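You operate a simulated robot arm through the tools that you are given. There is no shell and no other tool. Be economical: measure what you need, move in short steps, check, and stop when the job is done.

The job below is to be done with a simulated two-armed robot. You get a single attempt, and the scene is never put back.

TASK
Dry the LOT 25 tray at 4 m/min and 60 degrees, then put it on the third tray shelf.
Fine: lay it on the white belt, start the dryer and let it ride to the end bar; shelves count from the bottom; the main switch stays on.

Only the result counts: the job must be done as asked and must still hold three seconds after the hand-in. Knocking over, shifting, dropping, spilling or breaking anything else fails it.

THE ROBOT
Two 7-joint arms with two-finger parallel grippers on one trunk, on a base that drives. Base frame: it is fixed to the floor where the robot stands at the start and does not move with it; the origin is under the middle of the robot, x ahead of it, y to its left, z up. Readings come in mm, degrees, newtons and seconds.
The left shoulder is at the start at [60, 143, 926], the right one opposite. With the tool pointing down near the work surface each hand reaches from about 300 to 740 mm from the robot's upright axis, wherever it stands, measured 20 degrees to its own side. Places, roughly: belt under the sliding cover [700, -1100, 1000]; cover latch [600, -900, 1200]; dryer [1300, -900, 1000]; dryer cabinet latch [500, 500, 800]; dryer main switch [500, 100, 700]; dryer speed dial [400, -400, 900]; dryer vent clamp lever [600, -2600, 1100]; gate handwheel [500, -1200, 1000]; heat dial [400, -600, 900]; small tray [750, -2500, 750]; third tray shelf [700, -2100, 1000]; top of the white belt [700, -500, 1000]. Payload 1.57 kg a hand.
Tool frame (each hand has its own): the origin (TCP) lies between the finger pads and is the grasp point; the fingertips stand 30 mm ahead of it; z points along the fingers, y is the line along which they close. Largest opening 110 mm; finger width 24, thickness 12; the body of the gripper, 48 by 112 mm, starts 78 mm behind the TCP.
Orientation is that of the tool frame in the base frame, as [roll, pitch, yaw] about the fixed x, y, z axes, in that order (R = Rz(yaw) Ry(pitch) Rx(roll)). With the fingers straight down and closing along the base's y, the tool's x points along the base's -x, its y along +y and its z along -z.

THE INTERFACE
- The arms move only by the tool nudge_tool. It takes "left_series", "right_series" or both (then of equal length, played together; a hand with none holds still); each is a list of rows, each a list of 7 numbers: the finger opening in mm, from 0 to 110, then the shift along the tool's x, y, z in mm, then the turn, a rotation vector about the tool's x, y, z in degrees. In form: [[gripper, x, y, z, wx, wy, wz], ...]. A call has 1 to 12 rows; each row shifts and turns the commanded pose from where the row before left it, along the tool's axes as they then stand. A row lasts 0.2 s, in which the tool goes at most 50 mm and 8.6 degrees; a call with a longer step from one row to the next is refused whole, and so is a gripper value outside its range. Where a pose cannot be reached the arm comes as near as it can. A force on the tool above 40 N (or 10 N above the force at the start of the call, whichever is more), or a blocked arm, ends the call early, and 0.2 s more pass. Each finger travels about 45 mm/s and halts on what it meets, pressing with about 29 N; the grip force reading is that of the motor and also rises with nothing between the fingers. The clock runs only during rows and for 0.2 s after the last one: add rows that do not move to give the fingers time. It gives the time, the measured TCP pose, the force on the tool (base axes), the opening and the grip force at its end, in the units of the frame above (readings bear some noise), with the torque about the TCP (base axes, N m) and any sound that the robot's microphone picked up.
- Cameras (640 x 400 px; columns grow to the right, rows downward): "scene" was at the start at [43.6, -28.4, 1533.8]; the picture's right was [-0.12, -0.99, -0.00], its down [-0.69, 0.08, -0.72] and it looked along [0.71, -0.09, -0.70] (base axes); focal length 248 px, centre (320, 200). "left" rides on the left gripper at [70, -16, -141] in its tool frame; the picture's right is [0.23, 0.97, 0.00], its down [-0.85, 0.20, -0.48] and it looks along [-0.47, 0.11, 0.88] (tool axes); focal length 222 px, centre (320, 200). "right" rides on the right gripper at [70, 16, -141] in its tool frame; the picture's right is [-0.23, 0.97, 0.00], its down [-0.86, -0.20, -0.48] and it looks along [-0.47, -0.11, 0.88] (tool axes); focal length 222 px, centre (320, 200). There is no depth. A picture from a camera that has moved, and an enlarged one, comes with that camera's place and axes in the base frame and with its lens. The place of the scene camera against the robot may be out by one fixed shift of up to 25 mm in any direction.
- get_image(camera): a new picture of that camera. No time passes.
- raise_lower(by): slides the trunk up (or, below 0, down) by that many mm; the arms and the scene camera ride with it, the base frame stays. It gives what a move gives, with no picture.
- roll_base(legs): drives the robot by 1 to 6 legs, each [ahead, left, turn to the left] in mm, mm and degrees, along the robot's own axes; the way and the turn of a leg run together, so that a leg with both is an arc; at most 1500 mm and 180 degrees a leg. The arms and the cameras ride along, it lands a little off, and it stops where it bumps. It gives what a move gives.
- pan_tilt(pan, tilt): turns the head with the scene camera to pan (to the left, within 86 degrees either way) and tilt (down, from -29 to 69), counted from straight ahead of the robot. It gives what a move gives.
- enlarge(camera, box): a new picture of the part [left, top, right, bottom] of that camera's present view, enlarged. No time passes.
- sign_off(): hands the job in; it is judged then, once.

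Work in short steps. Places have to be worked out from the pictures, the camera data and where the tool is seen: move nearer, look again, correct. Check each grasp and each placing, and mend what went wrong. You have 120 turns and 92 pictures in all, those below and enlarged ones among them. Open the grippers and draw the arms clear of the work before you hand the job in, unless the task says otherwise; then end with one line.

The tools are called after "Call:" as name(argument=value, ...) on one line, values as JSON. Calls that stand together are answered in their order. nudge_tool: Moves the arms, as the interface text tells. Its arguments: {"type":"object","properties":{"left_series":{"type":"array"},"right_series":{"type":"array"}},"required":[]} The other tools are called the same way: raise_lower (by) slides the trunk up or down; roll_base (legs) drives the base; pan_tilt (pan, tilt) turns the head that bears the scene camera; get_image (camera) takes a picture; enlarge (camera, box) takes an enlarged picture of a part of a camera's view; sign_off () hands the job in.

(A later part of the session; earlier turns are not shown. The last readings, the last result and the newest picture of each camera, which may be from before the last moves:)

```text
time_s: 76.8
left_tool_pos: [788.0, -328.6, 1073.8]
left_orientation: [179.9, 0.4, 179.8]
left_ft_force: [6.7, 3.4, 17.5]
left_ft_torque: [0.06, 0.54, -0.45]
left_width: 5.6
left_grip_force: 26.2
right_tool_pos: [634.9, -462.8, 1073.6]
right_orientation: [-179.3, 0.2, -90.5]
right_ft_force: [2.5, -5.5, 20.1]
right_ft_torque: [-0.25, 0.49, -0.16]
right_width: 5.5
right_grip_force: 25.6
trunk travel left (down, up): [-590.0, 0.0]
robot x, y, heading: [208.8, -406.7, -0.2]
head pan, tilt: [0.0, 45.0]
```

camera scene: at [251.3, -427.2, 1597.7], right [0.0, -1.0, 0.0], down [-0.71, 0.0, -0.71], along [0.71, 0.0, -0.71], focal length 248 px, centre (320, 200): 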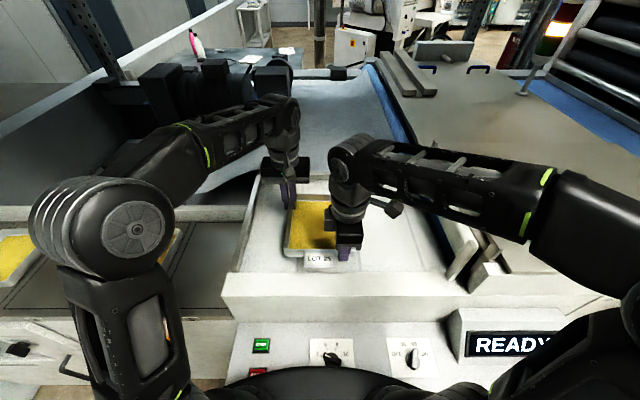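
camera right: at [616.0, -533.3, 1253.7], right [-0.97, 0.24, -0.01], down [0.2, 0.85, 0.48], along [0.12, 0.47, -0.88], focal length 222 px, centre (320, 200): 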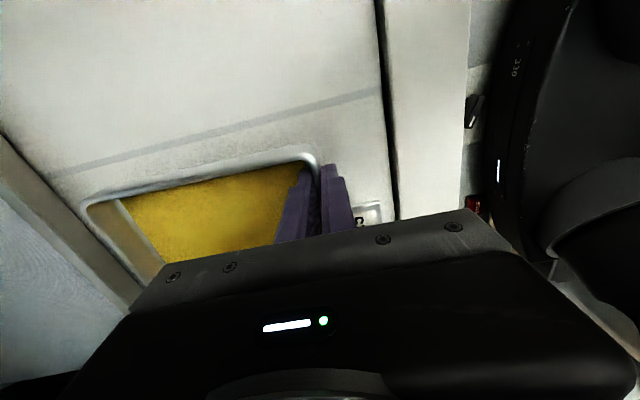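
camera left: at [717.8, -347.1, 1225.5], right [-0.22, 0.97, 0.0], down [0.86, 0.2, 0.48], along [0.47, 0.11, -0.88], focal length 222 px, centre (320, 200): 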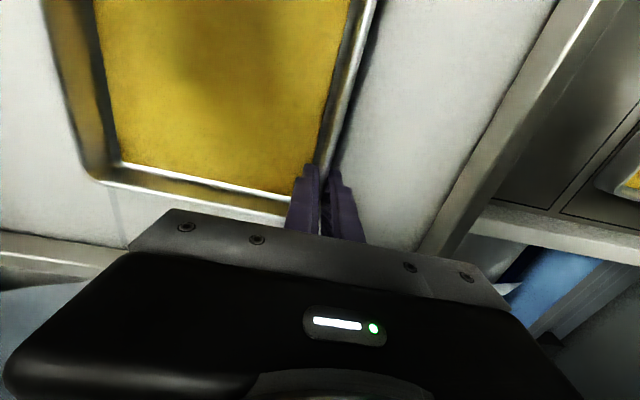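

The tray rests on the belt (upward 17–20 N each). I relieve, open, and lift the hands straight up.

Call:
nudge_tool(left_series=[[5, 0, 0, -2, 0, 0, 0], [26, 0, 0, 0, 0, 0, 0], [26, 0, 0, 0, 0, 0, 0], [26, 0, 0, -10, 0, 0, 0], [26, 0, 0, -20, 0, 0, 0], [26, 0, 0, -20, 0, 0, 0], [26, 0, 0, 0, 0, 0, 0]], right_series=[[5, 0, 0, -2, 0, 0, 0], [26, 0, 0, 0, 0, 0, 0], [26, 0, 0, 0, 0, 0, 0], [26, 0, 0, -10, 0, 0, 0], [26, 0, 0, -20, 0, 0, 0], [26, 0, 0, -20, 0, 0, 0], [26, 0, 0, -30, 0, 0, 0]])

Call:
get_image(camera="scene")

```text
time_s: 78.4
left_tool_pos: [784.9, -328.9, 1115.1]
left_orientation: [179.9, -0.6, 179.7]
left_ft_force: [-0.1, 0.3, -0.1]
left_ft_torque: [-0.04, -0.02, 0.02]
left_width: 26.2
left_grip_force: 0.0
left hand out of reach, approached as far as the arm can: row 6
right_tool_pos: [631.2, -461.9, 1152.8]
right_orientation: [-179.6, 0.1, -90.5]
right_ft_force: [0.5, 1.4, -0.1]
right_ft_torque: [0.01, -0.02, 0.01]
right_width: 26.0
right_grip_force: 0.0
trunk travel left (down, up): [-590.0, 0.0]
robot x, y, heading: [205.5, -409.0, -0.2]
head pan, tilt: [0.0, 45.0]
```

```text
27 pictures are left
camera scene: at [250.2, -426.2, 1597.7], right [0.0, -1.0, 0.0], down [-0.71, 0.0, -0.71], along [0.71, 0.0, -0.71], focal length 248 px, centre (320, 200)
```

scene: 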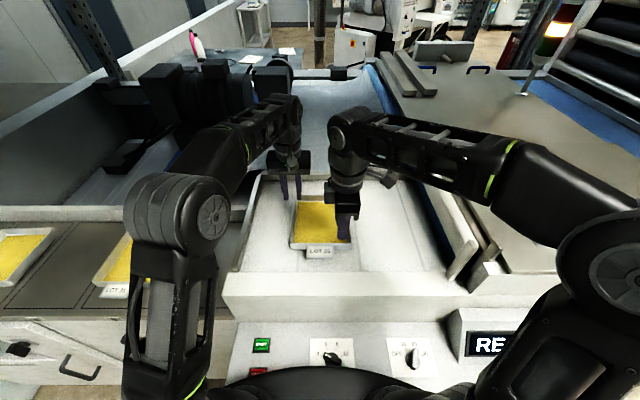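

Tray is on the belt. I back the base off 250 mm, then bring the left hand (closed) over START at ≈(447,−260,895).

Call:
roll_base(legs=[[-250, 0, 0]])

Call:
nudge_tool(left_series=[[0, 30, 23, 0, 0, 0, 0], [0, 30, 23, 0, 0, 0, 0], [0, 28, 23, 0, 0, 0, 0], [0, 0, 0, 40, 0, 0, 0], [0, 0, 0, 40, 0, 0, 0], [0, 0, 0, 40, 0, 0, 0], [0, 0, 0, 30, 0, 0, 0]])

Call:
get_image(camera="left")

```text
time_s: 80.2
left_tool_pos: [535.5, -329.8, 1114.2]
left_orientation: [179.8, -0.5, 179.8]
left_ft_force: [-0.1, -0.3, 0.5]
left_ft_torque: [-0.01, -0.04, -0.03]
left_width: 25.8
left_grip_force: 0.1
right_tool_pos: [380.6, -462.3, 1153.3]
right_orientation: [-179.5, 0.1, -90.5]
right_ft_force: [-1.1, -0.2, -0.1]
right_ft_torque: [0.03, -0.01, -0.01]
right_width: 26.0
right_grip_force: 0.1
trunk travel left (down, up): [-590.0, 0.0]
robot x, y, heading: [-44.2, -409.3, -0.3]
head pan, tilt: [0.0, 45.0]
```

```text
time_s: 81.8
left_tool_pos: [448.7, -260.2, 965.2]
left_orientation: [179.8, -0.5, 179.7]
left_ft_force: [-0.9, 0.1, 0.0]
left_ft_torque: [0.02, -0.01, -0.03]
left_width: 0.0
left_grip_force: 21.0
right_tool_pos: [381.3, -462.8, 1152.7]
right_orientation: [-179.6, 0.2, -90.7]
right_ft_force: [0.2, 0.2, 0.2]
right_ft_torque: [0.02, 0.03, -0.02]
right_width: 26.2
right_grip_force: 0.0
trunk travel left (down, up): [-590.0, 0.0]
robot x, y, heading: [-44.9, -406.5, -0.4]
head pan, tilt: [0.0, 45.0]
```

```text
26 pictures are left
camera left: at [379.7, -277.4, 1108.7], right [-0.22, 0.98, 0.01], down [0.86, 0.19, 0.47], along [0.46, 0.11, -0.88], focal length 222 px, centre (320, 200)
```

left: 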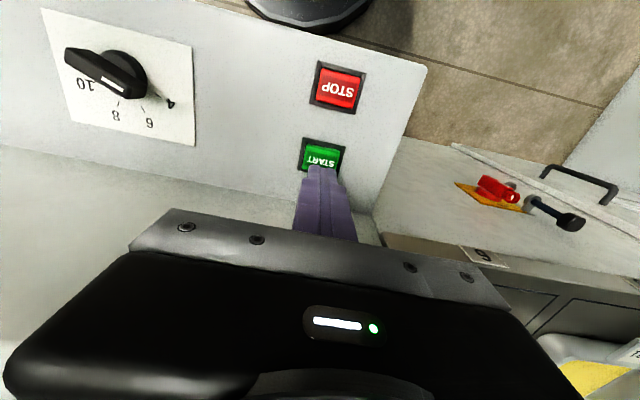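

START is just below the tips (5 mm toward the robot). I press down.

Call:
nudge_tool(left_series=[[0, 5, 2, 15, 0, 0, 0], [0, 0, 0, 10, 0, 0, 0], [0, 0, 0, 5, 0, 0, 0], [0, 0, 0, 4, 0, 0, 0], [0, 0, 0, 3, 0, 0, 0], [0, 0, 0, 3, 0, 0, 0], [0, 0, 0, 3, 0, 0, 0]])

```text
time_s: 83.4
left_tool_pos: [441.7, -258.6, 922.9]
left_orientation: [179.8, -0.5, 179.8]
left_ft_force: [0.0, 2.0, 4.0]
left_ft_torque: [0.06, -0.08, 0.0]
left_width: 0.1
left_grip_force: 21.4
right_tool_pos: [381.1, -463.3, 1153.7]
right_orientation: [-179.6, 0.0, -90.6]
right_ft_force: [0.2, 0.0, 0.7]
right_ft_torque: [-0.02, 0.03, -0.04]
right_width: 26.0
right_grip_force: 0.1
trunk travel left (down, up): [-590.0, 0.0]
robot x, y, heading: [-43.1, -405.3, -0.2]
head pan, tilt: [0.0, 45.0]
heard: click
```

A click was heard. I lift off and look at the scene.

Call:
nudge_tool(left_series=[[0, 0, 0, -40, 0, 0, 0], [0, 0, 0, -40, 0, 0, 0]])

Call:
get_image(camera="scene")

```text
time_s: 84.0
left_tool_pos: [441.5, -255.9, 1000.5]
left_orientation: [179.8, -0.6, 179.5]
left_ft_force: [-1.1, -0.6, -0.3]
left_ft_torque: [0.0, 0.0, -0.01]
left_width: 0.0
left_grip_force: 21.3
right_tool_pos: [382.0, -462.3, 1153.2]
right_orientation: [-179.5, 0.1, -90.6]
right_ft_force: [0.2, -0.3, -0.2]
right_ft_torque: [0.0, 0.0, 0.01]
right_width: 26.2
right_grip_force: 0.1
trunk travel left (down, up): [-590.0, 0.0]
robot x, y, heading: [-44.2, -404.6, -0.3]
head pan, tilt: [0.0, 45.0]
```

```text
25 pictures are left
camera scene: at [0.1, -426.3, 1597.7], right [-0.01, -1.0, 0.0], down [-0.71, 0.0, -0.71], along [0.71, 0.0, -0.71], focal length 248 px, centre (320, 200)
```

scene: 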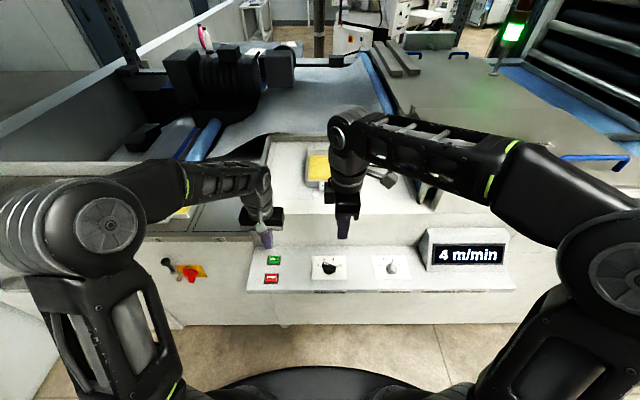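

Running at 4 m/min. Meanwhile I back off and drive to the exit end.

Call:
roll_base(legs=[[-250, 0, 0], [0, -1200, 0.3]])

Call:
pan_tilt(pan=0, tilt=35)

Call:
get_image(camera="scene")

```text
time_s: 91.6
left_tool_pos: [194.8, -1466.2, 999.1]
left_orientation: [179.7, -0.6, 179.7]
left_ft_force: [0.6, -1.1, 0.5]
left_ft_torque: [-0.01, -0.01, 0.04]
left_width: 0.0
left_grip_force: 20.6
right_tool_pos: [133.0, -1672.8, 1153.1]
right_orientation: [-179.7, 0.1, -90.8]
right_ft_force: [-0.2, -0.6, 1.2]
right_ft_torque: [-0.01, 0.02, 0.02]
right_width: 26.3
right_grip_force: 0.0
trunk travel left (down, up): [-590.0, 0.0]
robot x, y, heading: [-294.6, -1615.7, -0.3]
head pan, tilt: [0.0, 45.0]
```

```text
time_s: 92.3
left_tool_pos: [194.3, -1464.5, 1000.6]
left_orientation: [179.7, -0.5, 179.6]
left_ft_force: [-0.2, 0.9, 0.4]
left_ft_torque: [-0.01, -0.01, 0.03]
left_width: 0.0
left_grip_force: 21.2
right_tool_pos: [132.7, -1671.6, 1153.3]
right_orientation: [-179.6, 0.2, -90.7]
right_ft_force: [0.8, 0.9, 0.2]
right_ft_torque: [0.02, -0.02, 0.0]
right_width: 25.9
right_grip_force: 0.1
trunk travel left (down, up): [-590.0, 0.0]
robot x, y, heading: [-289.0, -1617.3, 0.0]
head pan, tilt: [0.0, 35.0]
```

```text
24 pictures are left
camera scene: at [-241.2, -1635.3, 1612.5], right [-0.01, -1.0, 0.0], down [-0.57, 0.0, -0.82], along [0.82, 0.0, -0.57], focal length 248 px, centre (320, 200)
```

scene: 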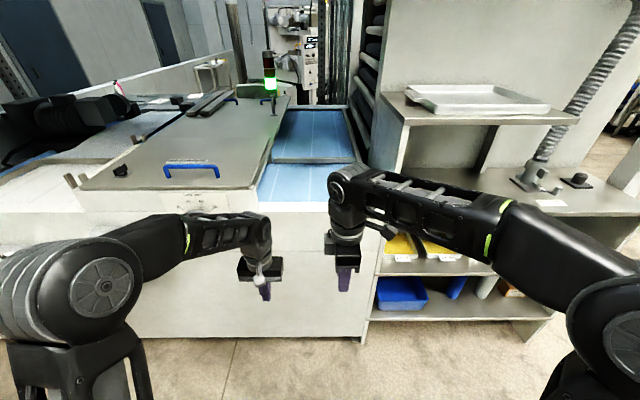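

While the tray rides, I tilt both hands forward (right 25°, left 34°) so the wrists stay back from the rack, and raise the left hand.

Call:
nudge_tool(left_series=[[30, 0, 0, -40, 0, 0, 0], [30, 0, 0, -40, 0, 0, 0], [30, 0, 0, -40, 0, 0, 0], [30, 0, 0, -30, 0, 0, 0], [30, 0, -20, 0, 0, -8.5, 0], [30, 0, -20, 0, 0, -8.5, 0], [30, 0, -20, 0, 0, -8.5, 0], [30, 0, -20, 0, 0, -8.5, 0], [30, 0, -10, 0, 0, 0, 0]], right_series=[[36, 0, 0, 0, 0, 0, 0], [36, 0, 0, 0, 0, 0, 0], [36, 0, 0, 0, 0, 0, 0], [36, 15, 0, 0, 0, 0, 0], [36, 15, 0, 0, 8.4, 0, 0], [36, 15, 0, 0, 8.4, 0, 0], [36, 10, 0, 0, 8.4, 0, 0], [36, 0, 0, 0, 0, 0, 0], [36, 0, 0, 0, 0, 0, 0]])

Call:
roll_base(legs=[[150, -60, 0]])

Call:
get_image(camera="scene")

```text
time_s: 94.3
left_tool_pos: [194.8, -1555.3, 1150.1]
left_orientation: [179.8, 33.5, 179.5]
left_ft_force: [0.2, 0.9, -0.1]
left_ft_torque: [0.03, -0.01, 0.02]
left_width: 30.1
left_grip_force: 0.1
right_tool_pos: [133.0, -1726.6, 1152.6]
right_orientation: [-154.3, 0.1, -90.7]
right_ft_force: [-0.5, 0.0, 0.2]
right_ft_torque: [0.02, 0.01, 0.02]
right_width: 35.9
right_grip_force: 0.0
trunk travel left (down, up): [-590.0, 0.0]
robot x, y, heading: [-288.5, -1615.4, -0.3]
head pan, tilt: [0.0, 35.0]
```

```text
time_s: 95.7
left_tool_pos: [342.2, -1617.0, 1149.6]
left_orientation: [179.8, 33.4, 179.5]
left_ft_force: [1.0, -0.8, -0.9]
left_ft_torque: [0.02, 0.02, 0.01]
left_width: 30.1
left_grip_force: 0.1
right_tool_pos: [280.7, -1787.7, 1152.6]
right_orientation: [-154.4, 0.1, -90.6]
right_ft_force: [0.2, 0.4, 0.2]
right_ft_torque: [0.02, 0.03, -0.02]
right_width: 36.1
right_grip_force: 0.1
trunk travel left (down, up): [-590.0, 0.0]
robot x, y, heading: [-144.7, -1674.8, -0.2]
head pan, tilt: [0.0, 35.0]
```

```text
23 pictures are left
camera scene: at [-93.1, -1696.5, 1612.5], right [-0.01, -1.0, 0.0], down [-0.57, 0.0, -0.82], along [0.82, 0.0, -0.57], focal length 248 px, centre (320, 200)
```

scene: 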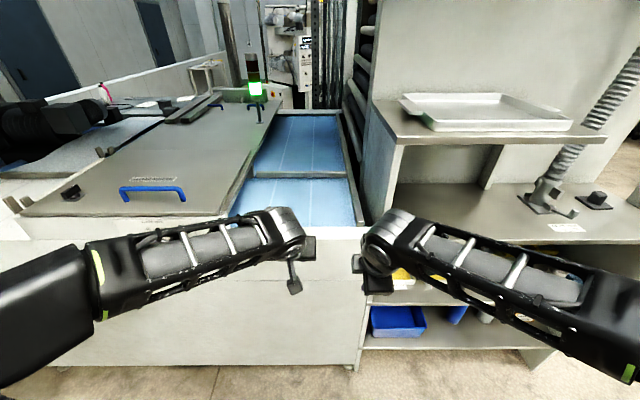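

I wait with idle rows until the tray should have reached the bar.

Call:
nudge_tool(right_series=[[36, 0, 0, 0, 0, 0, 0], [36, 0, 0, 0, 0, 0, 0], [36, 0, 0, 0, 0, 0, 0], [36, 0, 0, 0, 0, 0, 0], [36, 0, 0, 0, 0, 0, 0], [36, 0, 0, 0, 0, 0, 0], [36, 0, 0, 0, 0, 0, 0], [36, 0, 0, 0, 0, 0, 0], [36, 0, 0, 0, 0, 0, 0], [36, 0, 0, 0, 0, 0, 0], [36, 0, 0, 0, 0, 0, 0], [36, 0, 0, 0, 0, 0, 0]])

Call:
nudge_tool(right_series=[[36, 0, 0, 0, 0, 0, 0], [36, 0, 0, 0, 0, 0, 0], [36, 0, 0, 0, 0, 0, 0], [36, 0, 0, 0, 0, 0, 0], [36, 0, 0, 0, 0, 0, 0], [36, 0, 0, 0, 0, 0, 0], [36, 0, 0, 0, 0, 0, 0], [36, 0, 0, 0, 0, 0, 0], [36, 0, 0, 0, 0, 0, 0], [36, 0, 0, 0, 0, 0, 0], [36, 0, 0, 0, 0, 0, 0], [36, 0, 0, 0, 0, 0, 0]])

Call:
nudge_tool(right_series=[[36, 0, 0, 0, 0, 0, 0], [36, 0, 0, 0, 0, 0, 0], [36, 0, 0, 0, 0, 0, 0], [36, 0, 0, 0, 0, 0, 0], [36, 0, 0, 0, 0, 0, 0], [36, 0, 0, 0, 0, 0, 0], [36, 0, 0, 0, 0, 0, 0], [36, 0, 0, 0, 0, 0, 0], [36, 0, 0, 0, 0, 0, 0], [36, 0, 0, 0, 0, 0, 0], [36, 0, 0, 0, 0, 0, 0], [36, 0, 0, 0, 0, 0, 0]])

Call:
nudge_tool(right_series=[[36, 0, 0, 0, 0, 0, 0], [36, 0, 0, 0, 0, 0, 0], [36, 0, 0, 0, 0, 0, 0], [36, 0, 0, 0, 0, 0, 0], [36, 0, 0, 0, 0, 0, 0], [36, 0, 0, 0, 0, 0, 0], [36, 0, 0, 0, 0, 0, 0], [36, 0, 0, 0, 0, 0, 0], [36, 0, 0, 0, 0, 0, 0], [36, 0, 0, 0, 0, 0, 0], [36, 0, 0, 0, 0, 0, 0], [36, 0, 0, 0, 0, 0, 0]])

Call:
get_image(camera="scene")

```text
time_s: 98.3
left_tool_pos: [342.1, -1615.1, 1149.9]
left_orientation: [179.9, 33.4, 179.5]
left_ft_force: [0.2, -0.1, 0.6]
left_ft_torque: [-0.01, -0.03, 0.03]
left_width: 30.3
left_grip_force: 0.0
right_tool_pos: [279.6, -1786.3, 1152.7]
right_orientation: [-154.4, 0.1, -90.6]
right_ft_force: [0.3, 0.3, 0.5]
right_ft_torque: [0.0, 0.02, 0.02]
right_width: 36.2
right_grip_force: 0.1
trunk travel left (down, up): [-590.0, 0.0]
robot x, y, heading: [-142.8, -1675.6, -0.2]
head pan, tilt: [0.0, 35.0]
```

```text
time_s: 100.9
left_tool_pos: [340.9, -1615.1, 1149.7]
left_orientation: [179.9, 33.5, 179.5]
left_ft_force: [0.3, 0.5, -0.4]
left_ft_torque: [0.01, -0.02, 0.0]
left_width: 30.2
left_grip_force: 0.1
right_tool_pos: [278.8, -1787.1, 1152.7]
right_orientation: [-154.5, 0.2, -90.6]
right_ft_force: [0.5, -0.1, 0.6]
right_ft_torque: [0.02, -0.01, 0.01]
right_width: 36.0
right_grip_force: 0.0
trunk travel left (down, up): [-590.0, 0.0]
robot x, y, heading: [-144.8, -1676.9, -0.5]
head pan, tilt: [0.0, 35.0]
```

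```text
time_s: 103.5
left_tool_pos: [342.1, -1615.6, 1149.6]
left_orientation: [179.8, 33.5, 179.5]
left_ft_force: [0.7, -0.2, -0.2]
left_ft_torque: [0.01, 0.01, 0.0]
left_width: 30.2
left_grip_force: 0.0
right_tool_pos: [280.0, -1786.3, 1153.1]
right_orientation: [-154.4, 0.1, -90.6]
right_ft_force: [0.1, -0.3, 0.2]
right_ft_torque: [0.0, 0.0, 0.02]
right_width: 35.9
right_grip_force: 0.0
trunk travel left (down, up): [-590.0, 0.0]
robot x, y, heading: [-146.7, -1677.7, -0.3]
head pan, tilt: [0.0, 35.0]
```

```text
time_s: 106.1
left_tool_pos: [342.4, -1615.7, 1149.8]
left_orientation: [179.8, 33.4, 179.4]
left_ft_force: [0.3, -0.6, 0.9]
left_ft_torque: [0.0, 0.02, -0.03]
left_width: 30.1
left_grip_force: 0.0
right_tool_pos: [279.5, -1786.9, 1152.5]
right_orientation: [-154.5, 0.0, -90.6]
right_ft_force: [0.4, 1.1, -0.6]
right_ft_torque: [0.02, 0.03, 0.02]
right_width: 36.2
right_grip_force: 0.0
trunk travel left (down, up): [-590.0, 0.0]
robot x, y, heading: [-141.8, -1678.1, -0.2]
head pan, tilt: [0.0, 35.0]
```

```text
22 pictures are left
camera scene: at [-94.8, -1695.7, 1612.6], right [-0.01, -1.0, 0.0], down [-0.57, 0.0, -0.82], along [0.82, 0.0, -0.57], focal length 248 px, centre (320, 200)
```

scene: 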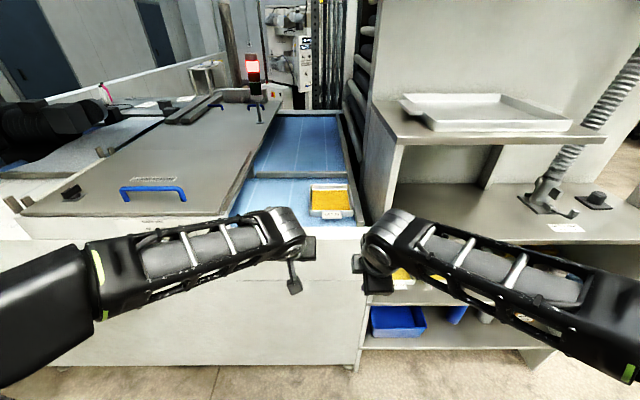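

The tray has arrived and the lamp is red (stopped). I zoom in on it.

Call:
enlarge(camera="scene", box=[260, 160, 400, 250])

```text
4.44 times, centred on (330, 205) of scene
camera zoom: at [-94.8, -1695.7, 1612.6], right [-0.01, -1.0, 0.0], down [-0.57, 0.0, -0.82], along [0.82, 0.0, -0.57], focal length 1104 px, centre (276, 178)
```

zoom: 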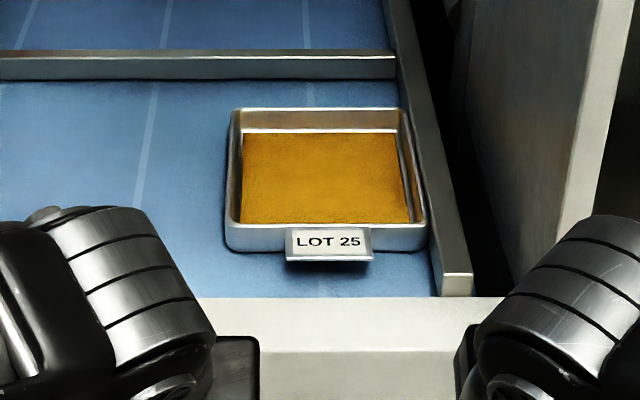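

Tray at y −1643…−1805, near rim x≈640, against the end bar. I drive ahead 175 mm and move the hands above the grip spots.

Call:
roll_base(legs=[[175, 0, 0]])

Call:
nudge_tool(left_series=[[30, -33.4, -5.8, 22, 0, 0, 0], [30, -33.4, -5.8, 22, 0, 0, 0], [30, -33.4, -5.8, 22, 0, 0, 0], [30, -33.4, -5.8, 22, 0, 0, 0], [30, -33.4, -5.8, 22, 0, 0, 0], [30, 0, 0, 0, 0, 0, 0]], right_series=[[36, -3, -29.7, 14.2, 0, 0, 0], [36, -3, -29.7, 14.2, 0, 0, 0], [36, -3, -29.7, 14.2, 0, 0, 0], [36, -3, -29.7, 14.2, 0, 0, 0], [36, -3, -29.7, 14.2, 0, 0, 0], [36, 0, 0, 0, 0, 0, 0]])

Call:
get_image(camera="left")

Call:
get_image(camera="right")

```text
time_s: 107.6
left_tool_pos: [516.4, -1616.6, 1149.4]
left_orientation: [179.8, 33.4, 179.5]
left_ft_force: [0.5, 0.2, 0.1]
left_ft_torque: [-0.05, 0.0, 0.03]
left_width: 29.9
left_grip_force: 0.0
right_tool_pos: [454.9, -1787.4, 1151.5]
right_orientation: [-154.4, 0.2, -90.5]
right_ft_force: [0.3, -0.5, 0.0]
right_ft_torque: [0.06, 0.06, -0.03]
right_width: 35.8
right_grip_force: 0.1
trunk travel left (down, up): [-590.0, 0.0]
robot x, y, heading: [26.6, -1676.5, -0.3]
head pan, tilt: [0.0, 35.0]
```

```text
time_s: 109.0
left_tool_pos: [714.7, -1646.9, 1150.6]
left_orientation: [179.9, 33.5, 179.6]
left_ft_force: [0.8, -0.1, -0.1]
left_ft_torque: [0.02, -0.02, -0.03]
left_width: 29.7
left_grip_force: 0.1
right_tool_pos: [617.4, -1773.5, 1152.7]
right_orientation: [-154.4, 0.1, -90.6]
right_ft_force: [-3.1, 7.7, 1.0]
right_ft_torque: [-1.18, -0.29, -0.94]
right_width: 35.9
right_grip_force: 0.1
trunk travel left (down, up): [-590.0, 0.0]
robot x, y, heading: [27.7, -1677.4, -0.2]
head pan, tilt: [0.0, 35.0]
```

```text
20 pictures are left
camera left: at [578.9, -1663.6, 1230.5], right [-0.18, 0.98, -0.12], down [0.45, 0.2, 0.87], along [0.87, 0.1, -0.48], focal length 222 px, centre (320, 200)
```

left: 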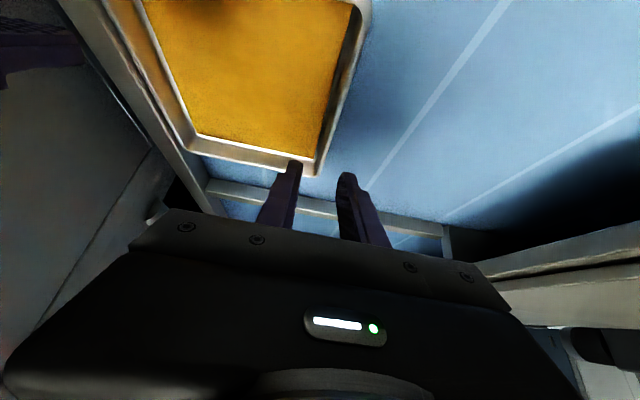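

```text
19 pictures are left
camera right: at [542.6, -1843.5, 1273.5], right [-0.88, 0.24, -0.42], down [-0.02, 0.85, 0.52], along [0.48, 0.46, -0.74], focal length 222 px, centre (320, 200)
```

right: 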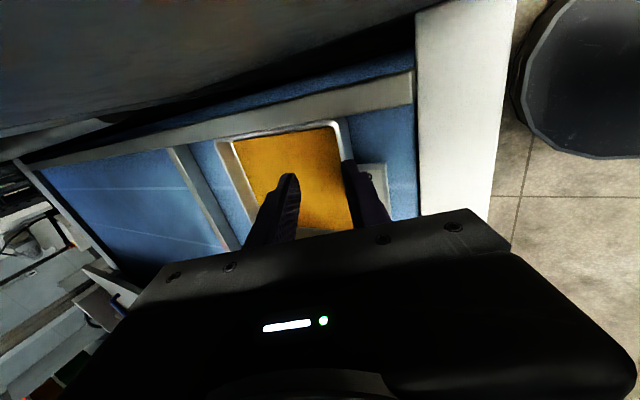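

The right camera mount is brushing the rack side (force 8 N). I retract the right hand and will first drag the tray +y off the bar with the left hand. Lowering the left hand onto the +y rim.

Call:
nudge_tool(right_series=[[36, -4, 18, -8.5, 0, 0, 0], [36, -4, 18, -8.5, 0, 0, 0], [36, 0, 18, -8.5, 0, 0, 0], [36, 0, 18, -8.5, 0, 0, 0], [36, 0, 0, -10, 0, 0, 0], [36, 0, 0, 0, 0, 0, 0]], left_series=[[30, 0, 0, 0, 0, 0, 0], [30, 8, 1, 16.6, 0, 0, 0], [30, 8, 1, 16.6, 0, 0, 0], [30, 8, 0, 16.6, 0, 0, 0], [30, 6, 0, 12.6, 0, 0, 0], [30, 0, 0, 0, 0, 0, 0]])

Call:
enlarge(camera="left", box=[200, 60, 440, 220])

```text
time_s: 110.4
left_tool_pos: [724.6, -1645.2, 1080.9]
left_orientation: [179.7, 33.4, 179.5]
left_ft_force: [-0.2, 0.0, -0.1]
left_ft_torque: [0.02, -0.04, -0.02]
left_width: 30.0
left_grip_force: 0.0
right_tool_pos: [533.0, -1766.2, 1157.9]
right_orientation: [-154.3, 0.1, -90.7]
right_ft_force: [0.2, 0.2, 0.2]
right_ft_torque: [0.06, -0.01, 0.0]
right_width: 36.0
right_grip_force: 0.1
trunk travel left (down, up): [-590.0, 0.0]
robot x, y, heading: [25.7, -1676.5, -0.4]
head pan, tilt: [0.0, 35.0]
```

```text
2.50 times, centred on (320, 140) of left
camera zoom: at [588.5, -1662.3, 1162.0], right [-0.18, 0.98, -0.12], down [0.45, 0.19, 0.87], along [0.87, 0.1, -0.48], focal length 555 px, centre (320, 350)
```

zoom: 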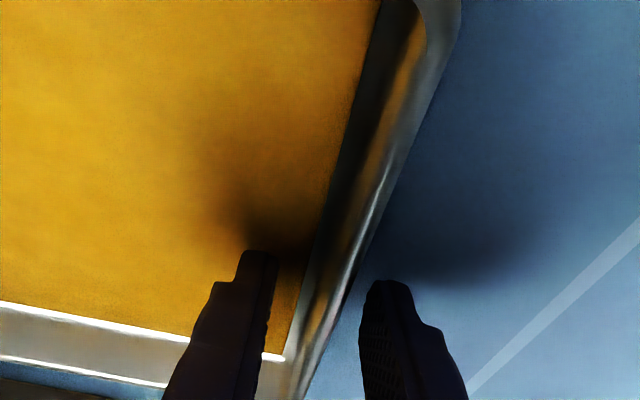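

Rim lies slightly toward the outer finger; shift +5 mm, lower 5 mm, then close.

Call:
nudge_tool(left_series=[[30, 0, 5, 0, 0, 0, 0], [30, 2.2, 0, 3.3, 0, 0, 0], [15, 0, 0, 0, 0, 0, 0], [0, 0, 0, 0, 0, 0, 0], [0, 0, 0, 0, 0, 0, 0], [0, 0, 0, 0, 0, 0, 0]])

Call:
nudge_tool(left_series=[[0, 0, 8, 0, 0, 0, 0], [0, 0, 10, 0, 0, 0, 0], [0, 0, 10, 0, 0, 0, 0], [0, 0, 10, 0, 0, 0, 0], [0, 0, 10, 0, 0, 0, 0], [0, 0, 10, 0, 0, 0, 0], [0, 0, 10, 0, 0, 0, 0], [0, 0, 10, 0, 0, 0, 0], [0, 0, 8, 0, 0, 0, 0], [0, 0, 0, 0, 0, 0, 0]])

Call:
get_image(camera="left")

```text
time_s: 111.8
left_tool_pos: [723.7, -1641.2, 1078.2]
left_orientation: [179.9, 33.4, 179.6]
left_ft_force: [0.1, -1.6, 0.0]
left_ft_torque: [-0.08, -0.02, 0.15]
left_width: 5.8
left_grip_force: 25.5
right_tool_pos: [533.6, -1766.3, 1159.7]
right_orientation: [-154.4, 0.0, -90.6]
right_ft_force: [0.1, 0.1, 0.2]
right_ft_torque: [0.01, -0.03, 0.02]
right_width: 36.2
right_grip_force: 0.0
trunk travel left (down, up): [-590.0, 0.0]
robot x, y, heading: [28.3, -1680.0, -0.3]
head pan, tilt: [0.0, 35.0]
```

```text
time_s: 114.0
left_tool_pos: [724.4, -1554.8, 1078.2]
left_orientation: [179.8, 33.6, 179.5]
left_ft_force: [1.4, -2.9, 2.7]
left_ft_torque: [-0.12, -0.5, -0.08]
left_width: 5.5
left_grip_force: 25.8
right_tool_pos: [533.0, -1765.7, 1158.5]
right_orientation: [-154.3, 0.1, -90.6]
right_ft_force: [0.9, -0.2, -0.7]
right_ft_torque: [-0.01, 0.01, -0.01]
right_width: 35.9
right_grip_force: 0.1
trunk travel left (down, up): [-590.0, 0.0]
robot x, y, heading: [28.3, -1677.5, -0.4]
head pan, tilt: [0.0, 35.0]
```

```text
17 pictures are left
camera left: at [588.5, -1570.9, 1158.7], right [-0.18, 0.98, -0.12], down [0.45, 0.19, 0.87], along [0.87, 0.1, -0.48], focal length 222 px, centre (320, 200)
```

left: 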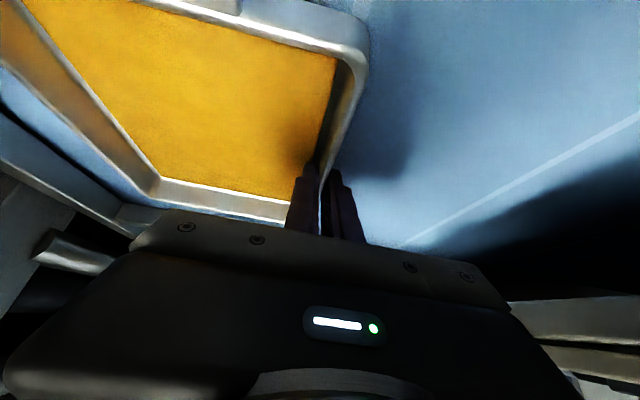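

Tray dragged ~86 mm off the bar and still gripped. Now I re-orient the right hand like the left (closing along y, tilted) for a symmetric grip on the −y rim.

Call:
nudge_tool(right_series=[[36, 0, 0, 0, -8.5, 0, 0], [36, 0, 0, 0, -8.5, 0, 0], [36, 0, 0, 0, -8.5, 0, 0], [36, 0, 0, 0, 0, 0, 8.3], [36, 0, 0, 0, 0, 0, 8.3], [36, 0, 0, 0, 0, 0, 8.3], [36, 0, 0, 0, 0, 0, 8.3], [36, 0, 0, 0, 0, 0, 8.3], [36, 0, 0, 0, 0, 0, 8.3], [36, 0, 0, 0, 0, 0, 8.3]])

Call:
nudge_tool(right_series=[[30, 0, 0, 0, 0, 0, 8.1], [30, 0, 0, 0, 0, 0, 8.1], [30, 0, 0, 0, 0, 0, 8.1], [30, 0, 0, 0, 0, 0, 8], [30, 0, 0, 0, 0, -8.4, 0], [30, 0, 0, 0, 0, -8.4, 0], [30, 0, 0, 0, 0, -8.4, 0], [30, 0, 0, 0, 0, -8.4, 0], [30, 0, 0, 0, 0, 0, 0]])

```text
time_s: 116.2
left_tool_pos: [724.5, -1552.7, 1078.1]
left_orientation: [179.8, 33.4, 179.5]
left_ft_force: [1.7, 2.5, 4.9]
left_ft_torque: [-0.09, -0.14, 0.08]
left_width: 5.7
left_grip_force: 25.8
right_tool_pos: [532.1, -1763.9, 1155.5]
right_orientation: [-180.0, 0.2, -148.9]
right_ft_force: [0.8, -1.2, -0.1]
right_ft_torque: [0.03, 0.03, 0.01]
right_width: 35.9
right_grip_force: 0.0
right hand out of reach, approached as far as the arm can: row 3
trunk travel left (down, up): [-590.0, 0.0]
robot x, y, heading: [27.0, -1678.4, -0.4]
head pan, tilt: [0.0, 35.0]
```

```text
time_s: 118.2
left_tool_pos: [724.4, -1553.5, 1078.4]
left_orientation: [179.7, 33.5, 179.5]
left_ft_force: [-1.0, 2.1, 4.4]
left_ft_torque: [-0.1, -0.43, 0.1]
left_width: 5.4
left_grip_force: 25.7
right_tool_pos: [532.6, -1765.5, 1155.5]
right_orientation: [179.9, 34.0, 179.0]
right_ft_force: [-0.1, -0.1, 0.1]
right_ft_torque: [0.03, -0.03, 0.0]
right_width: 29.9
right_grip_force: 0.0
trunk travel left (down, up): [-590.0, 0.0]
robot x, y, heading: [28.8, -1679.1, -0.5]
head pan, tilt: [0.0, 35.0]
```

Right hand oriented. Move it above the −y rim (724,−1718).

Call:
nudge_tool(right_series=[[30, -32, 9.6, 21, 0, 0, 0], [30, -32, 9.6, 21, 0, 0, 0], [30, -32, 9.6, 21, 0, 0, 0], [30, -32, 9.6, 21, 0, 0, 0], [30, -32, 9.6, 21, 0, 0, 0], [30, 13, 0, 20, 0, 0, 0], [30, 13, 0, 20, 0, 0, 0], [30, 0, 0, 0, 0, 0, 0]])

Call:
enlarge(camera="right", box=[200, 60, 440, 220])

```text
time_s: 120.0
left_tool_pos: [725.2, -1555.0, 1077.4]
left_orientation: [179.7, 33.4, 179.5]
left_ft_force: [0.7, -0.5, 3.3]
left_ft_torque: [-0.04, 0.04, -0.02]
left_width: 5.5
left_grip_force: 25.5
right_tool_pos: [726.0, -1719.3, 1108.9]
right_orientation: [179.9, 33.8, 178.9]
right_ft_force: [-0.4, -0.5, -0.6]
right_ft_torque: [0.02, 0.02, 0.01]
right_width: 29.8
right_grip_force: 0.1
trunk travel left (down, up): [-590.0, 0.0]
robot x, y, heading: [26.2, -1679.5, -0.2]
head pan, tilt: [0.0, 35.0]
```

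```text
2.50 times, centred on (320, 140) of right
camera zoom: at [590.7, -1701.8, 1188.0], right [0.21, 0.97, 0.13], down [0.44, -0.21, 0.87], along [0.87, -0.12, -0.47], focal length 555 px, centre (320, 350)
```

zoom: 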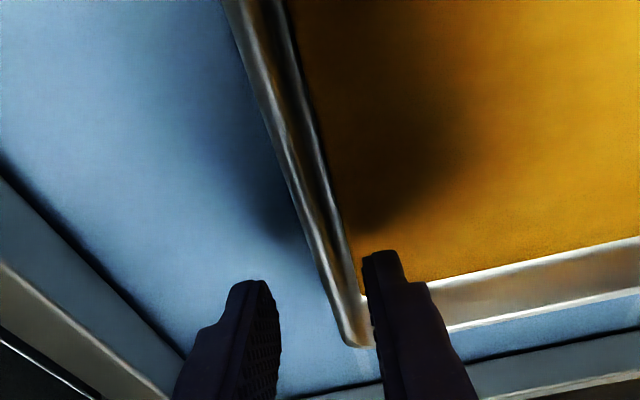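

Aligned within 2 mm. Descend 31 mm and close on the −y rim.

Call:
nudge_tool(right_series=[[30, 6, -2, 9, 0, 0, 0], [30, 6, 0, 9, 0, 0, 0], [30, 5, 0, 7.5, 0, 0, 0], [30, 0, 0, 0, 0, 0, 0], [15, 0, 0, 0, 0, 0, 0], [0, 0, 0, 0, 0, 0, 0], [0, 0, 0, 0, 0, 0, 0], [0, 0, 0, 0, 0, 0, 0]])

Call:
enlarge(camera="right", box=[200, 60, 440, 220])

```text
time_s: 121.8
left_tool_pos: [724.9, -1555.5, 1078.8]
left_orientation: [179.9, 33.4, 179.5]
left_ft_force: [2.8, -11.8, 2.1]
left_ft_torque: [-0.22, 0.14, -0.11]
left_width: 5.7
left_grip_force: 25.7
right_tool_pos: [725.0, -1719.6, 1078.4]
right_orientation: [179.9, 33.7, 179.0]
right_ft_force: [-3.8, 15.1, 0.1]
right_ft_torque: [0.19, 0.06, 0.52]
right_width: 5.8
right_grip_force: 26.3
trunk travel left (down, up): [-590.0, 0.0]
robot x, y, heading: [25.9, -1677.3, 0.0]
head pan, tilt: [0.0, 35.0]
```

```text
2.50 times, centred on (320, 140) of right
camera zoom: at [590.2, -1702.2, 1157.3], right [0.2, 0.97, 0.13], down [0.44, -0.21, 0.87], along [0.87, -0.12, -0.47], focal length 555 px, centre (320, 350)
```

zoom: 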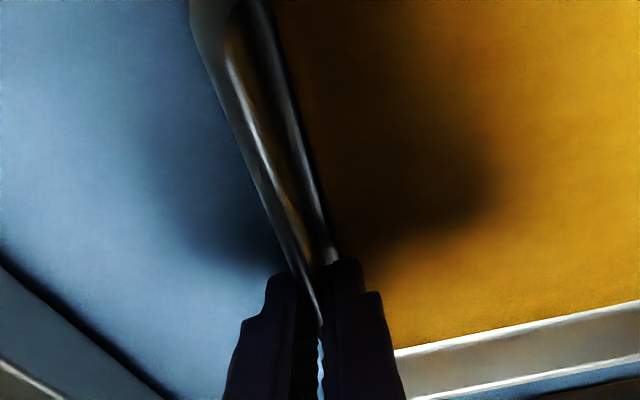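

Both rims gripped. Lift straight up 50 mm together.

Call:
nudge_tool(left_series=[[0, -2.75, 0, -4.2, 0, 0, 0], [0, -5.5, 0, -8.35, 0, 0, 0], [0, -5.5, 0, -8.35, 0, 0, 0], [0, -5.5, 0, -8.35, 0, 0, 0], [0, -5.5, 0, -8.35, 0, 0, 0], [0, -2.75, 0, -4.2, 0, 0, 0], [0, 0, 0, 0, 0, 0, 0]], right_series=[[0, -2.75, 0, -4.2, 0, 0, 0], [0, -5.5, 0, -8.35, 0, 0, 0], [0, -5.5, 0, -8.35, 0, 0, 0], [0, -5.5, 0, -8.35, 0, 0, 0], [0, -5.5, 0, -8.35, 0, 0, 0], [0, -2.75, 0, -4.2, 0, 0, 0], [0, 0, 0, 0, 0, 0, 0]])

Call:
get_image(camera="scene")

```text
time_s: 123.4
left_tool_pos: [725.2, -1556.6, 1127.8]
left_orientation: [-180.0, 33.4, 179.4]
left_ft_force: [0.3, -22.9, 1.3]
left_ft_torque: [-0.55, -0.12, -0.37]
left_width: 5.5
left_grip_force: 25.8
right_tool_pos: [725.4, -1720.5, 1130.5]
right_orientation: [179.7, 33.7, 179.0]
right_ft_force: [-0.6, 23.1, -4.8]
right_ft_torque: [0.17, 0.08, 0.41]
right_width: 5.4
right_grip_force: 26.0
trunk travel left (down, up): [-590.0, 0.0]
robot x, y, heading: [27.8, -1680.8, -0.3]
head pan, tilt: [0.0, 35.0]
```

```text
14 pictures are left
camera scene: at [79.2, -1696.6, 1612.5], right [-0.01, -1.0, 0.0], down [-0.57, 0.0, -0.82], along [0.82, 0.0, -0.57], focal length 248 px, centre (320, 200)
```

scene: 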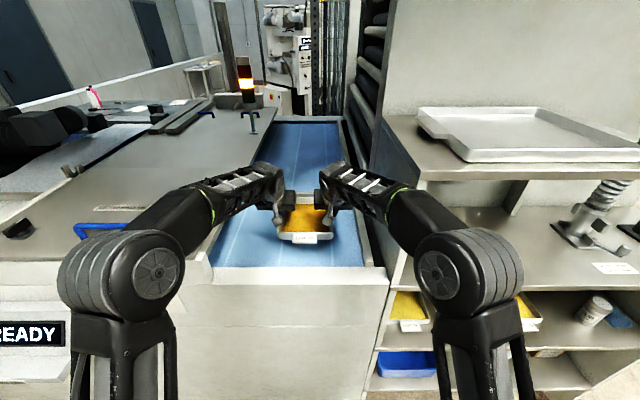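

Lifted cleanly. I raise 20 mm more for clearance over the front block.

Call:
nudge_tool(left_series=[[0, -5.5, 0, -8.35, 0, 0, 0], [0, -5.5, 0, -8.35, 0, 0, 0], [0, 0, 0, 0, 0, 0, 0]], right_series=[[0, -5.5, 0, -8.35, 0, 0, 0], [0, -5.5, 0, -8.35, 0, 0, 0], [0, 0, 0, 0, 0, 0, 0]])

Call:
roll_base(legs=[[-320, 0, 0.3]])

```text
time_s: 124.2
left_tool_pos: [724.9, -1556.3, 1147.1]
left_orientation: [179.9, 33.5, 179.4]
left_ft_force: [2.1, -24.1, 0.5]
left_ft_torque: [-0.55, 0.05, -0.26]
left_width: 5.3
left_grip_force: 25.9
right_tool_pos: [725.7, -1720.2, 1149.1]
right_orientation: [179.7, 33.7, 178.9]
right_ft_force: [-1.2, 22.4, -4.1]
right_ft_torque: [0.17, -0.12, 0.52]
right_width: 5.4
right_grip_force: 25.5
trunk travel left (down, up): [-590.0, 0.0]
robot x, y, heading: [29.7, -1677.4, -0.7]
head pan, tilt: [0.0, 35.0]
```

```text
time_s: 126.3
left_tool_pos: [401.7, -1550.7, 1147.1]
left_orientation: [179.8, 33.5, 179.7]
left_ft_force: [1.8, -22.1, 0.5]
left_ft_torque: [-0.54, -0.1, -0.31]
left_width: 5.5
left_grip_force: 26.0
right_tool_pos: [403.3, -1715.3, 1149.2]
right_orientation: [179.7, 33.7, 179.3]
right_ft_force: [-2.3, 22.2, -5.0]
right_ft_torque: [0.18, 0.05, 0.52]
right_width: 5.9
right_grip_force: 25.8
trunk travel left (down, up): [-590.0, 0.0]
robot x, y, heading: [-294.7, -1675.5, -0.0]
head pan, tilt: [0.0, 35.0]
```

Holding well. I drive right 515 mm to face the third shelf and look.

Call:
roll_base(legs=[[0, -515, 0]])

Call:
get_image(camera="scene")

```text
time_s: 129.3
left_tool_pos: [401.0, -2074.1, 1146.5]
left_orientation: [179.8, 33.3, 179.2]
left_ft_force: [1.8, -0.8, 0.3]
left_ft_torque: [-0.07, -0.04, 0.02]
left_width: 5.7
left_grip_force: 25.9
right_tool_pos: [402.1, -2237.5, 1148.7]
right_orientation: [179.7, 33.7, 178.8]
right_ft_force: [-2.4, 0.6, -3.6]
right_ft_torque: [-0.14, 0.01, 0.3]
right_width: 5.2
right_grip_force: 25.5
trunk travel left (down, up): [-590.0, 0.0]
robot x, y, heading: [-293.9, -2191.7, -0.3]
head pan, tilt: [0.0, 35.0]
```

```text
13 pictures are left
camera scene: at [-244.6, -2212.9, 1612.5], right [-0.01, -1.0, 0.0], down [-0.57, 0.0, -0.82], along [0.82, -0.01, -0.57], focal length 248 px, centre (320, 200)
```

scene: 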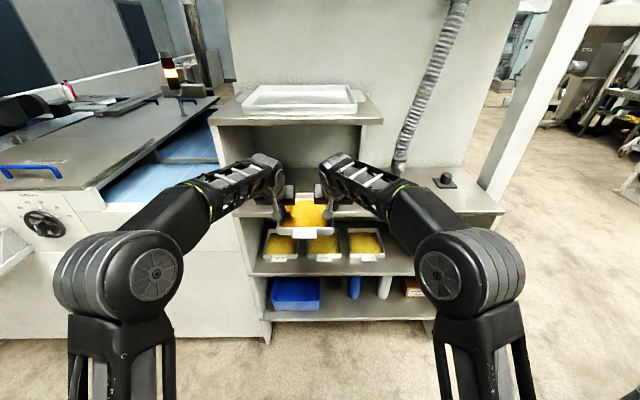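

I lower the tray ~55 mm in front of the rack to insertion height, then check clearance relative to boards 3 and 4.

Call:
nudge_tool(left_series=[[0, 5.5, 0, 8.35, 0, 0, 0], [0, 5.5, 0, 8.35, 0, 0, 0], [0, 5.5, 0, 8.35, 0, 0, 0], [0, 5.5, 0, 8.35, 0, 0, 0], [0, 5.5, 0, 8.35, 0, 0, 0], [0, 2.75, 0, 4.2, 0, 0, 0], [0, 0, 0, 0, 0, 0, 0]], right_series=[[0, 5.5, 0, 8.35, 0, 0, 0], [0, 5.5, 0, 8.35, 0, 0, 0], [0, 5.5, 0, 8.35, 0, 0, 0], [0, 5.5, 0, 8.35, 0, 0, 0], [0, 5.5, 0, 8.35, 0, 0, 0], [0, 2.75, 0, 4.2, 0, 0, 0], [0, 0, 0, 0, 0, 0, 0]])

Call:
pan_tilt(pan=0, tilt=25)

Call:
enlarge(camera="scene", box=[190, 140, 510, 340])

Call:
enlarge(camera="left", box=[0, 0, 640, 400])

```text
time_s: 130.9
left_tool_pos: [400.8, -2072.9, 1091.0]
left_orientation: [179.9, 33.3, 179.3]
left_ft_force: [1.0, 3.3, -1.1]
left_ft_torque: [0.05, -0.13, -0.12]
left_width: 5.5
left_grip_force: 25.3
right_tool_pos: [400.5, -2237.3, 1092.7]
right_orientation: [179.8, 33.7, 179.0]
right_ft_force: [-0.8, -3.4, -1.2]
right_ft_torque: [-0.11, 0.14, 0.13]
right_width: 5.7
right_grip_force: 25.9
trunk travel left (down, up): [-590.0, 0.0]
robot x, y, heading: [-300.0, -2187.3, -0.4]
head pan, tilt: [0.0, 35.0]
```

```text
time_s: 131.7
left_tool_pos: [401.9, -2074.2, 1092.3]
left_orientation: [179.9, 33.5, 179.3]
left_ft_force: [0.3, 4.7, -1.0]
left_ft_torque: [0.08, 0.05, -0.06]
left_width: 5.6
left_grip_force: 25.8
right_tool_pos: [401.0, -2238.3, 1093.1]
right_orientation: [179.7, 33.7, 178.9]
right_ft_force: [-0.5, -5.1, -1.1]
right_ft_torque: [-0.11, -0.1, 0.16]
right_width: 5.6
right_grip_force: 25.8
trunk travel left (down, up): [-590.0, 0.0]
robot x, y, heading: [-295.6, -2193.6, -0.5]
head pan, tilt: [0.0, 25.0]
```

```text
2.00 times, centred on (350, 240) of scene
camera zoom: at [-240.6, -2212.1, 1628.2], right [-0.01, -1.0, 0.0], down [-0.42, 0.0, -0.91], along [0.91, -0.01, -0.42], focal length 497 px, centre (260, 120)
```

zoom: 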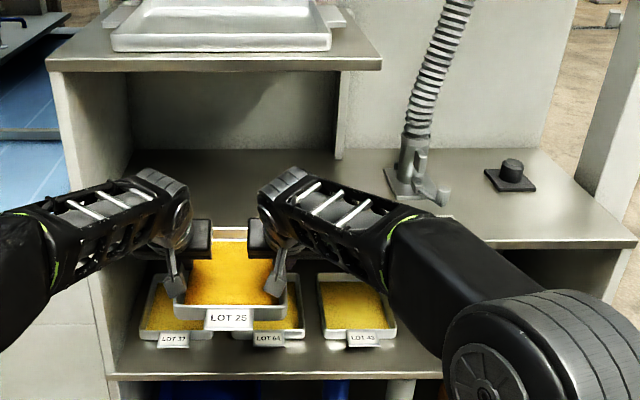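

```text
1.00 times, centred on (320, 200) of left (not enlarged: the box is as wide or as high as the picture)
camera zoom: at [265.2, -2089.3, 1173.0], right [-0.18, 0.98, -0.12], down [0.45, 0.19, 0.87], along [0.87, 0.1, -0.48], focal length 222 px, centre (320, 200)
```

zoom: 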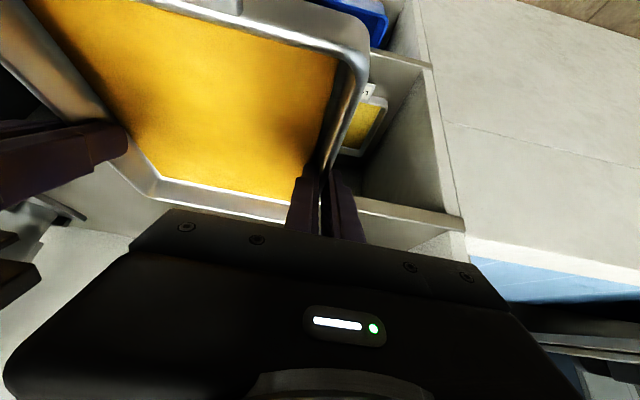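

Rack front is about x 508, board 3 ≈ z 1030, board 4 underside ≈ 1370. I raise the tray 25 mm and drive ahead 120 mm first, then check.

Call:
nudge_tool(left_series=[[0, -5.5, 0, -8.35, 0, 0, 0], [0, -5.5, 0, -8.35, 0, 0, 0], [0, -2.75, 0, -4.2, 0, 0, 0], [0, 0, 0, 0, 0, 0, 0]], right_series=[[0, -5.5, 0, -8.35, 0, 0, 0], [0, -5.5, 0, -8.35, 0, 0, 0], [0, -2.75, 0, -4.2, 0, 0, 0], [0, 0, 0, 0, 0, 0, 0]])

Call:
roll_base(legs=[[120, 0, 0.4]])

Call:
enlarge(camera="scene", box=[190, 120, 510, 320])

```text
time_s: 132.7
left_tool_pos: [402.1, -2072.8, 1117.6]
left_orientation: [179.9, 33.4, 179.3]
left_ft_force: [1.1, 3.1, -1.7]
left_ft_torque: [0.03, -0.13, -0.02]
left_width: 5.6
left_grip_force: 26.2
right_tool_pos: [400.9, -2237.0, 1118.3]
right_orientation: [179.7, 33.7, 178.9]
right_ft_force: [-0.5, -4.3, -2.1]
right_ft_torque: [-0.13, 0.09, 0.14]
right_width: 5.6
right_grip_force: 25.7
trunk travel left (down, up): [-590.0, 0.0]
robot x, y, heading: [-297.5, -2190.4, -0.3]
head pan, tilt: [0.0, 25.0]
```

```text
time_s: 133.9
left_tool_pos: [523.6, -2068.1, 1116.0]
left_orientation: [179.8, 33.3, 179.6]
left_ft_force: [0.5, 4.9, -1.4]
left_ft_torque: [0.02, 0.04, -0.02]
left_width: 5.4
left_grip_force: 25.3
right_tool_pos: [525.4, -2233.4, 1117.0]
right_orientation: [179.7, 33.5, 179.3]
right_ft_force: [-0.1, -4.8, -2.6]
right_ft_torque: [-0.14, 0.0, 0.12]
right_width: 5.8
right_grip_force: 25.6
trunk travel left (down, up): [-590.0, 0.0]
robot x, y, heading: [-170.9, -2191.5, 0.1]
head pan, tilt: [0.0, 25.0]
```

```text
2.00 times, centred on (350, 220) of scene
camera zoom: at [-116.2, -2212.1, 1628.2], right [0.0, -1.0, 0.0], down [-0.42, 0.0, -0.91], along [0.91, 0.0, -0.42], focal length 497 px, centre (260, 160)
```

zoom: 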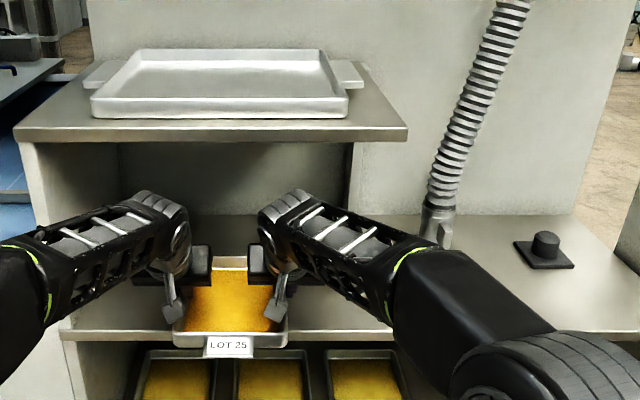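

Consistent: rack front x 510, board 3 z≈1026, board 4 underside ≈1368. I lower 10 mm and drive in 120 mm.

Call:
nudge_tool(left_series=[[0, 5.5, 0, 8.35, 0, 0, 0], [0, 0, 0, 0, 0, 0, 0]], right_series=[[0, 5.5, 0, 8.35, 0, 0, 0], [0, 0, 0, 0, 0, 0, 0]])

Call:
roll_base(legs=[[120, 0, 0]])

Call:
get_image(camera="scene")

```text
time_s: 134.5
left_tool_pos: [522.5, -2068.7, 1106.3]
left_orientation: [179.9, 33.5, 179.8]
left_ft_force: [1.8, 1.0, -2.2]
left_ft_torque: [0.02, 0.1, -0.03]
left_width: 5.7
left_grip_force: 25.6
right_tool_pos: [523.5, -2232.1, 1106.6]
right_orientation: [179.9, 33.7, 179.3]
right_ft_force: [-0.7, -0.6, -1.7]
right_ft_torque: [-0.02, -0.09, 0.22]
right_width: 5.5
right_grip_force: 25.3
trunk travel left (down, up): [-590.0, 0.0]
robot x, y, heading: [-174.0, -2192.0, -0.1]
head pan, tilt: [0.0, 25.0]
```

```text
time_s: 135.7
left_tool_pos: [641.5, -2066.6, 1106.0]
left_orientation: [179.8, 33.3, 179.8]
left_ft_force: [2.2, 1.5, -1.1]
left_ft_torque: [0.05, -0.11, -0.02]
left_width: 5.7
left_grip_force: 25.4
right_tool_pos: [645.2, -2231.0, 1106.6]
right_orientation: [179.8, 33.6, 179.4]
right_ft_force: [-1.1, -1.2, -1.9]
right_ft_torque: [-0.04, 0.08, 0.29]
right_width: 5.6
right_grip_force: 25.1
trunk travel left (down, up): [-590.0, 0.0]
robot x, y, heading: [-55.1, -2192.9, -0.1]
head pan, tilt: [0.0, 25.0]
```

```text
9 pictures are left
camera scene: at [3.1, -2212.0, 1628.2], right [0.0, -1.0, 0.0], down [-0.42, 0.0, -0.91], along [0.91, 0.0, -0.42], focal length 248 px, centre (320, 200)
```

scene: 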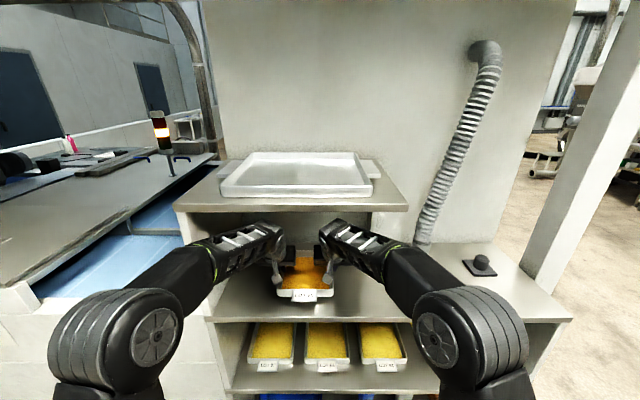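

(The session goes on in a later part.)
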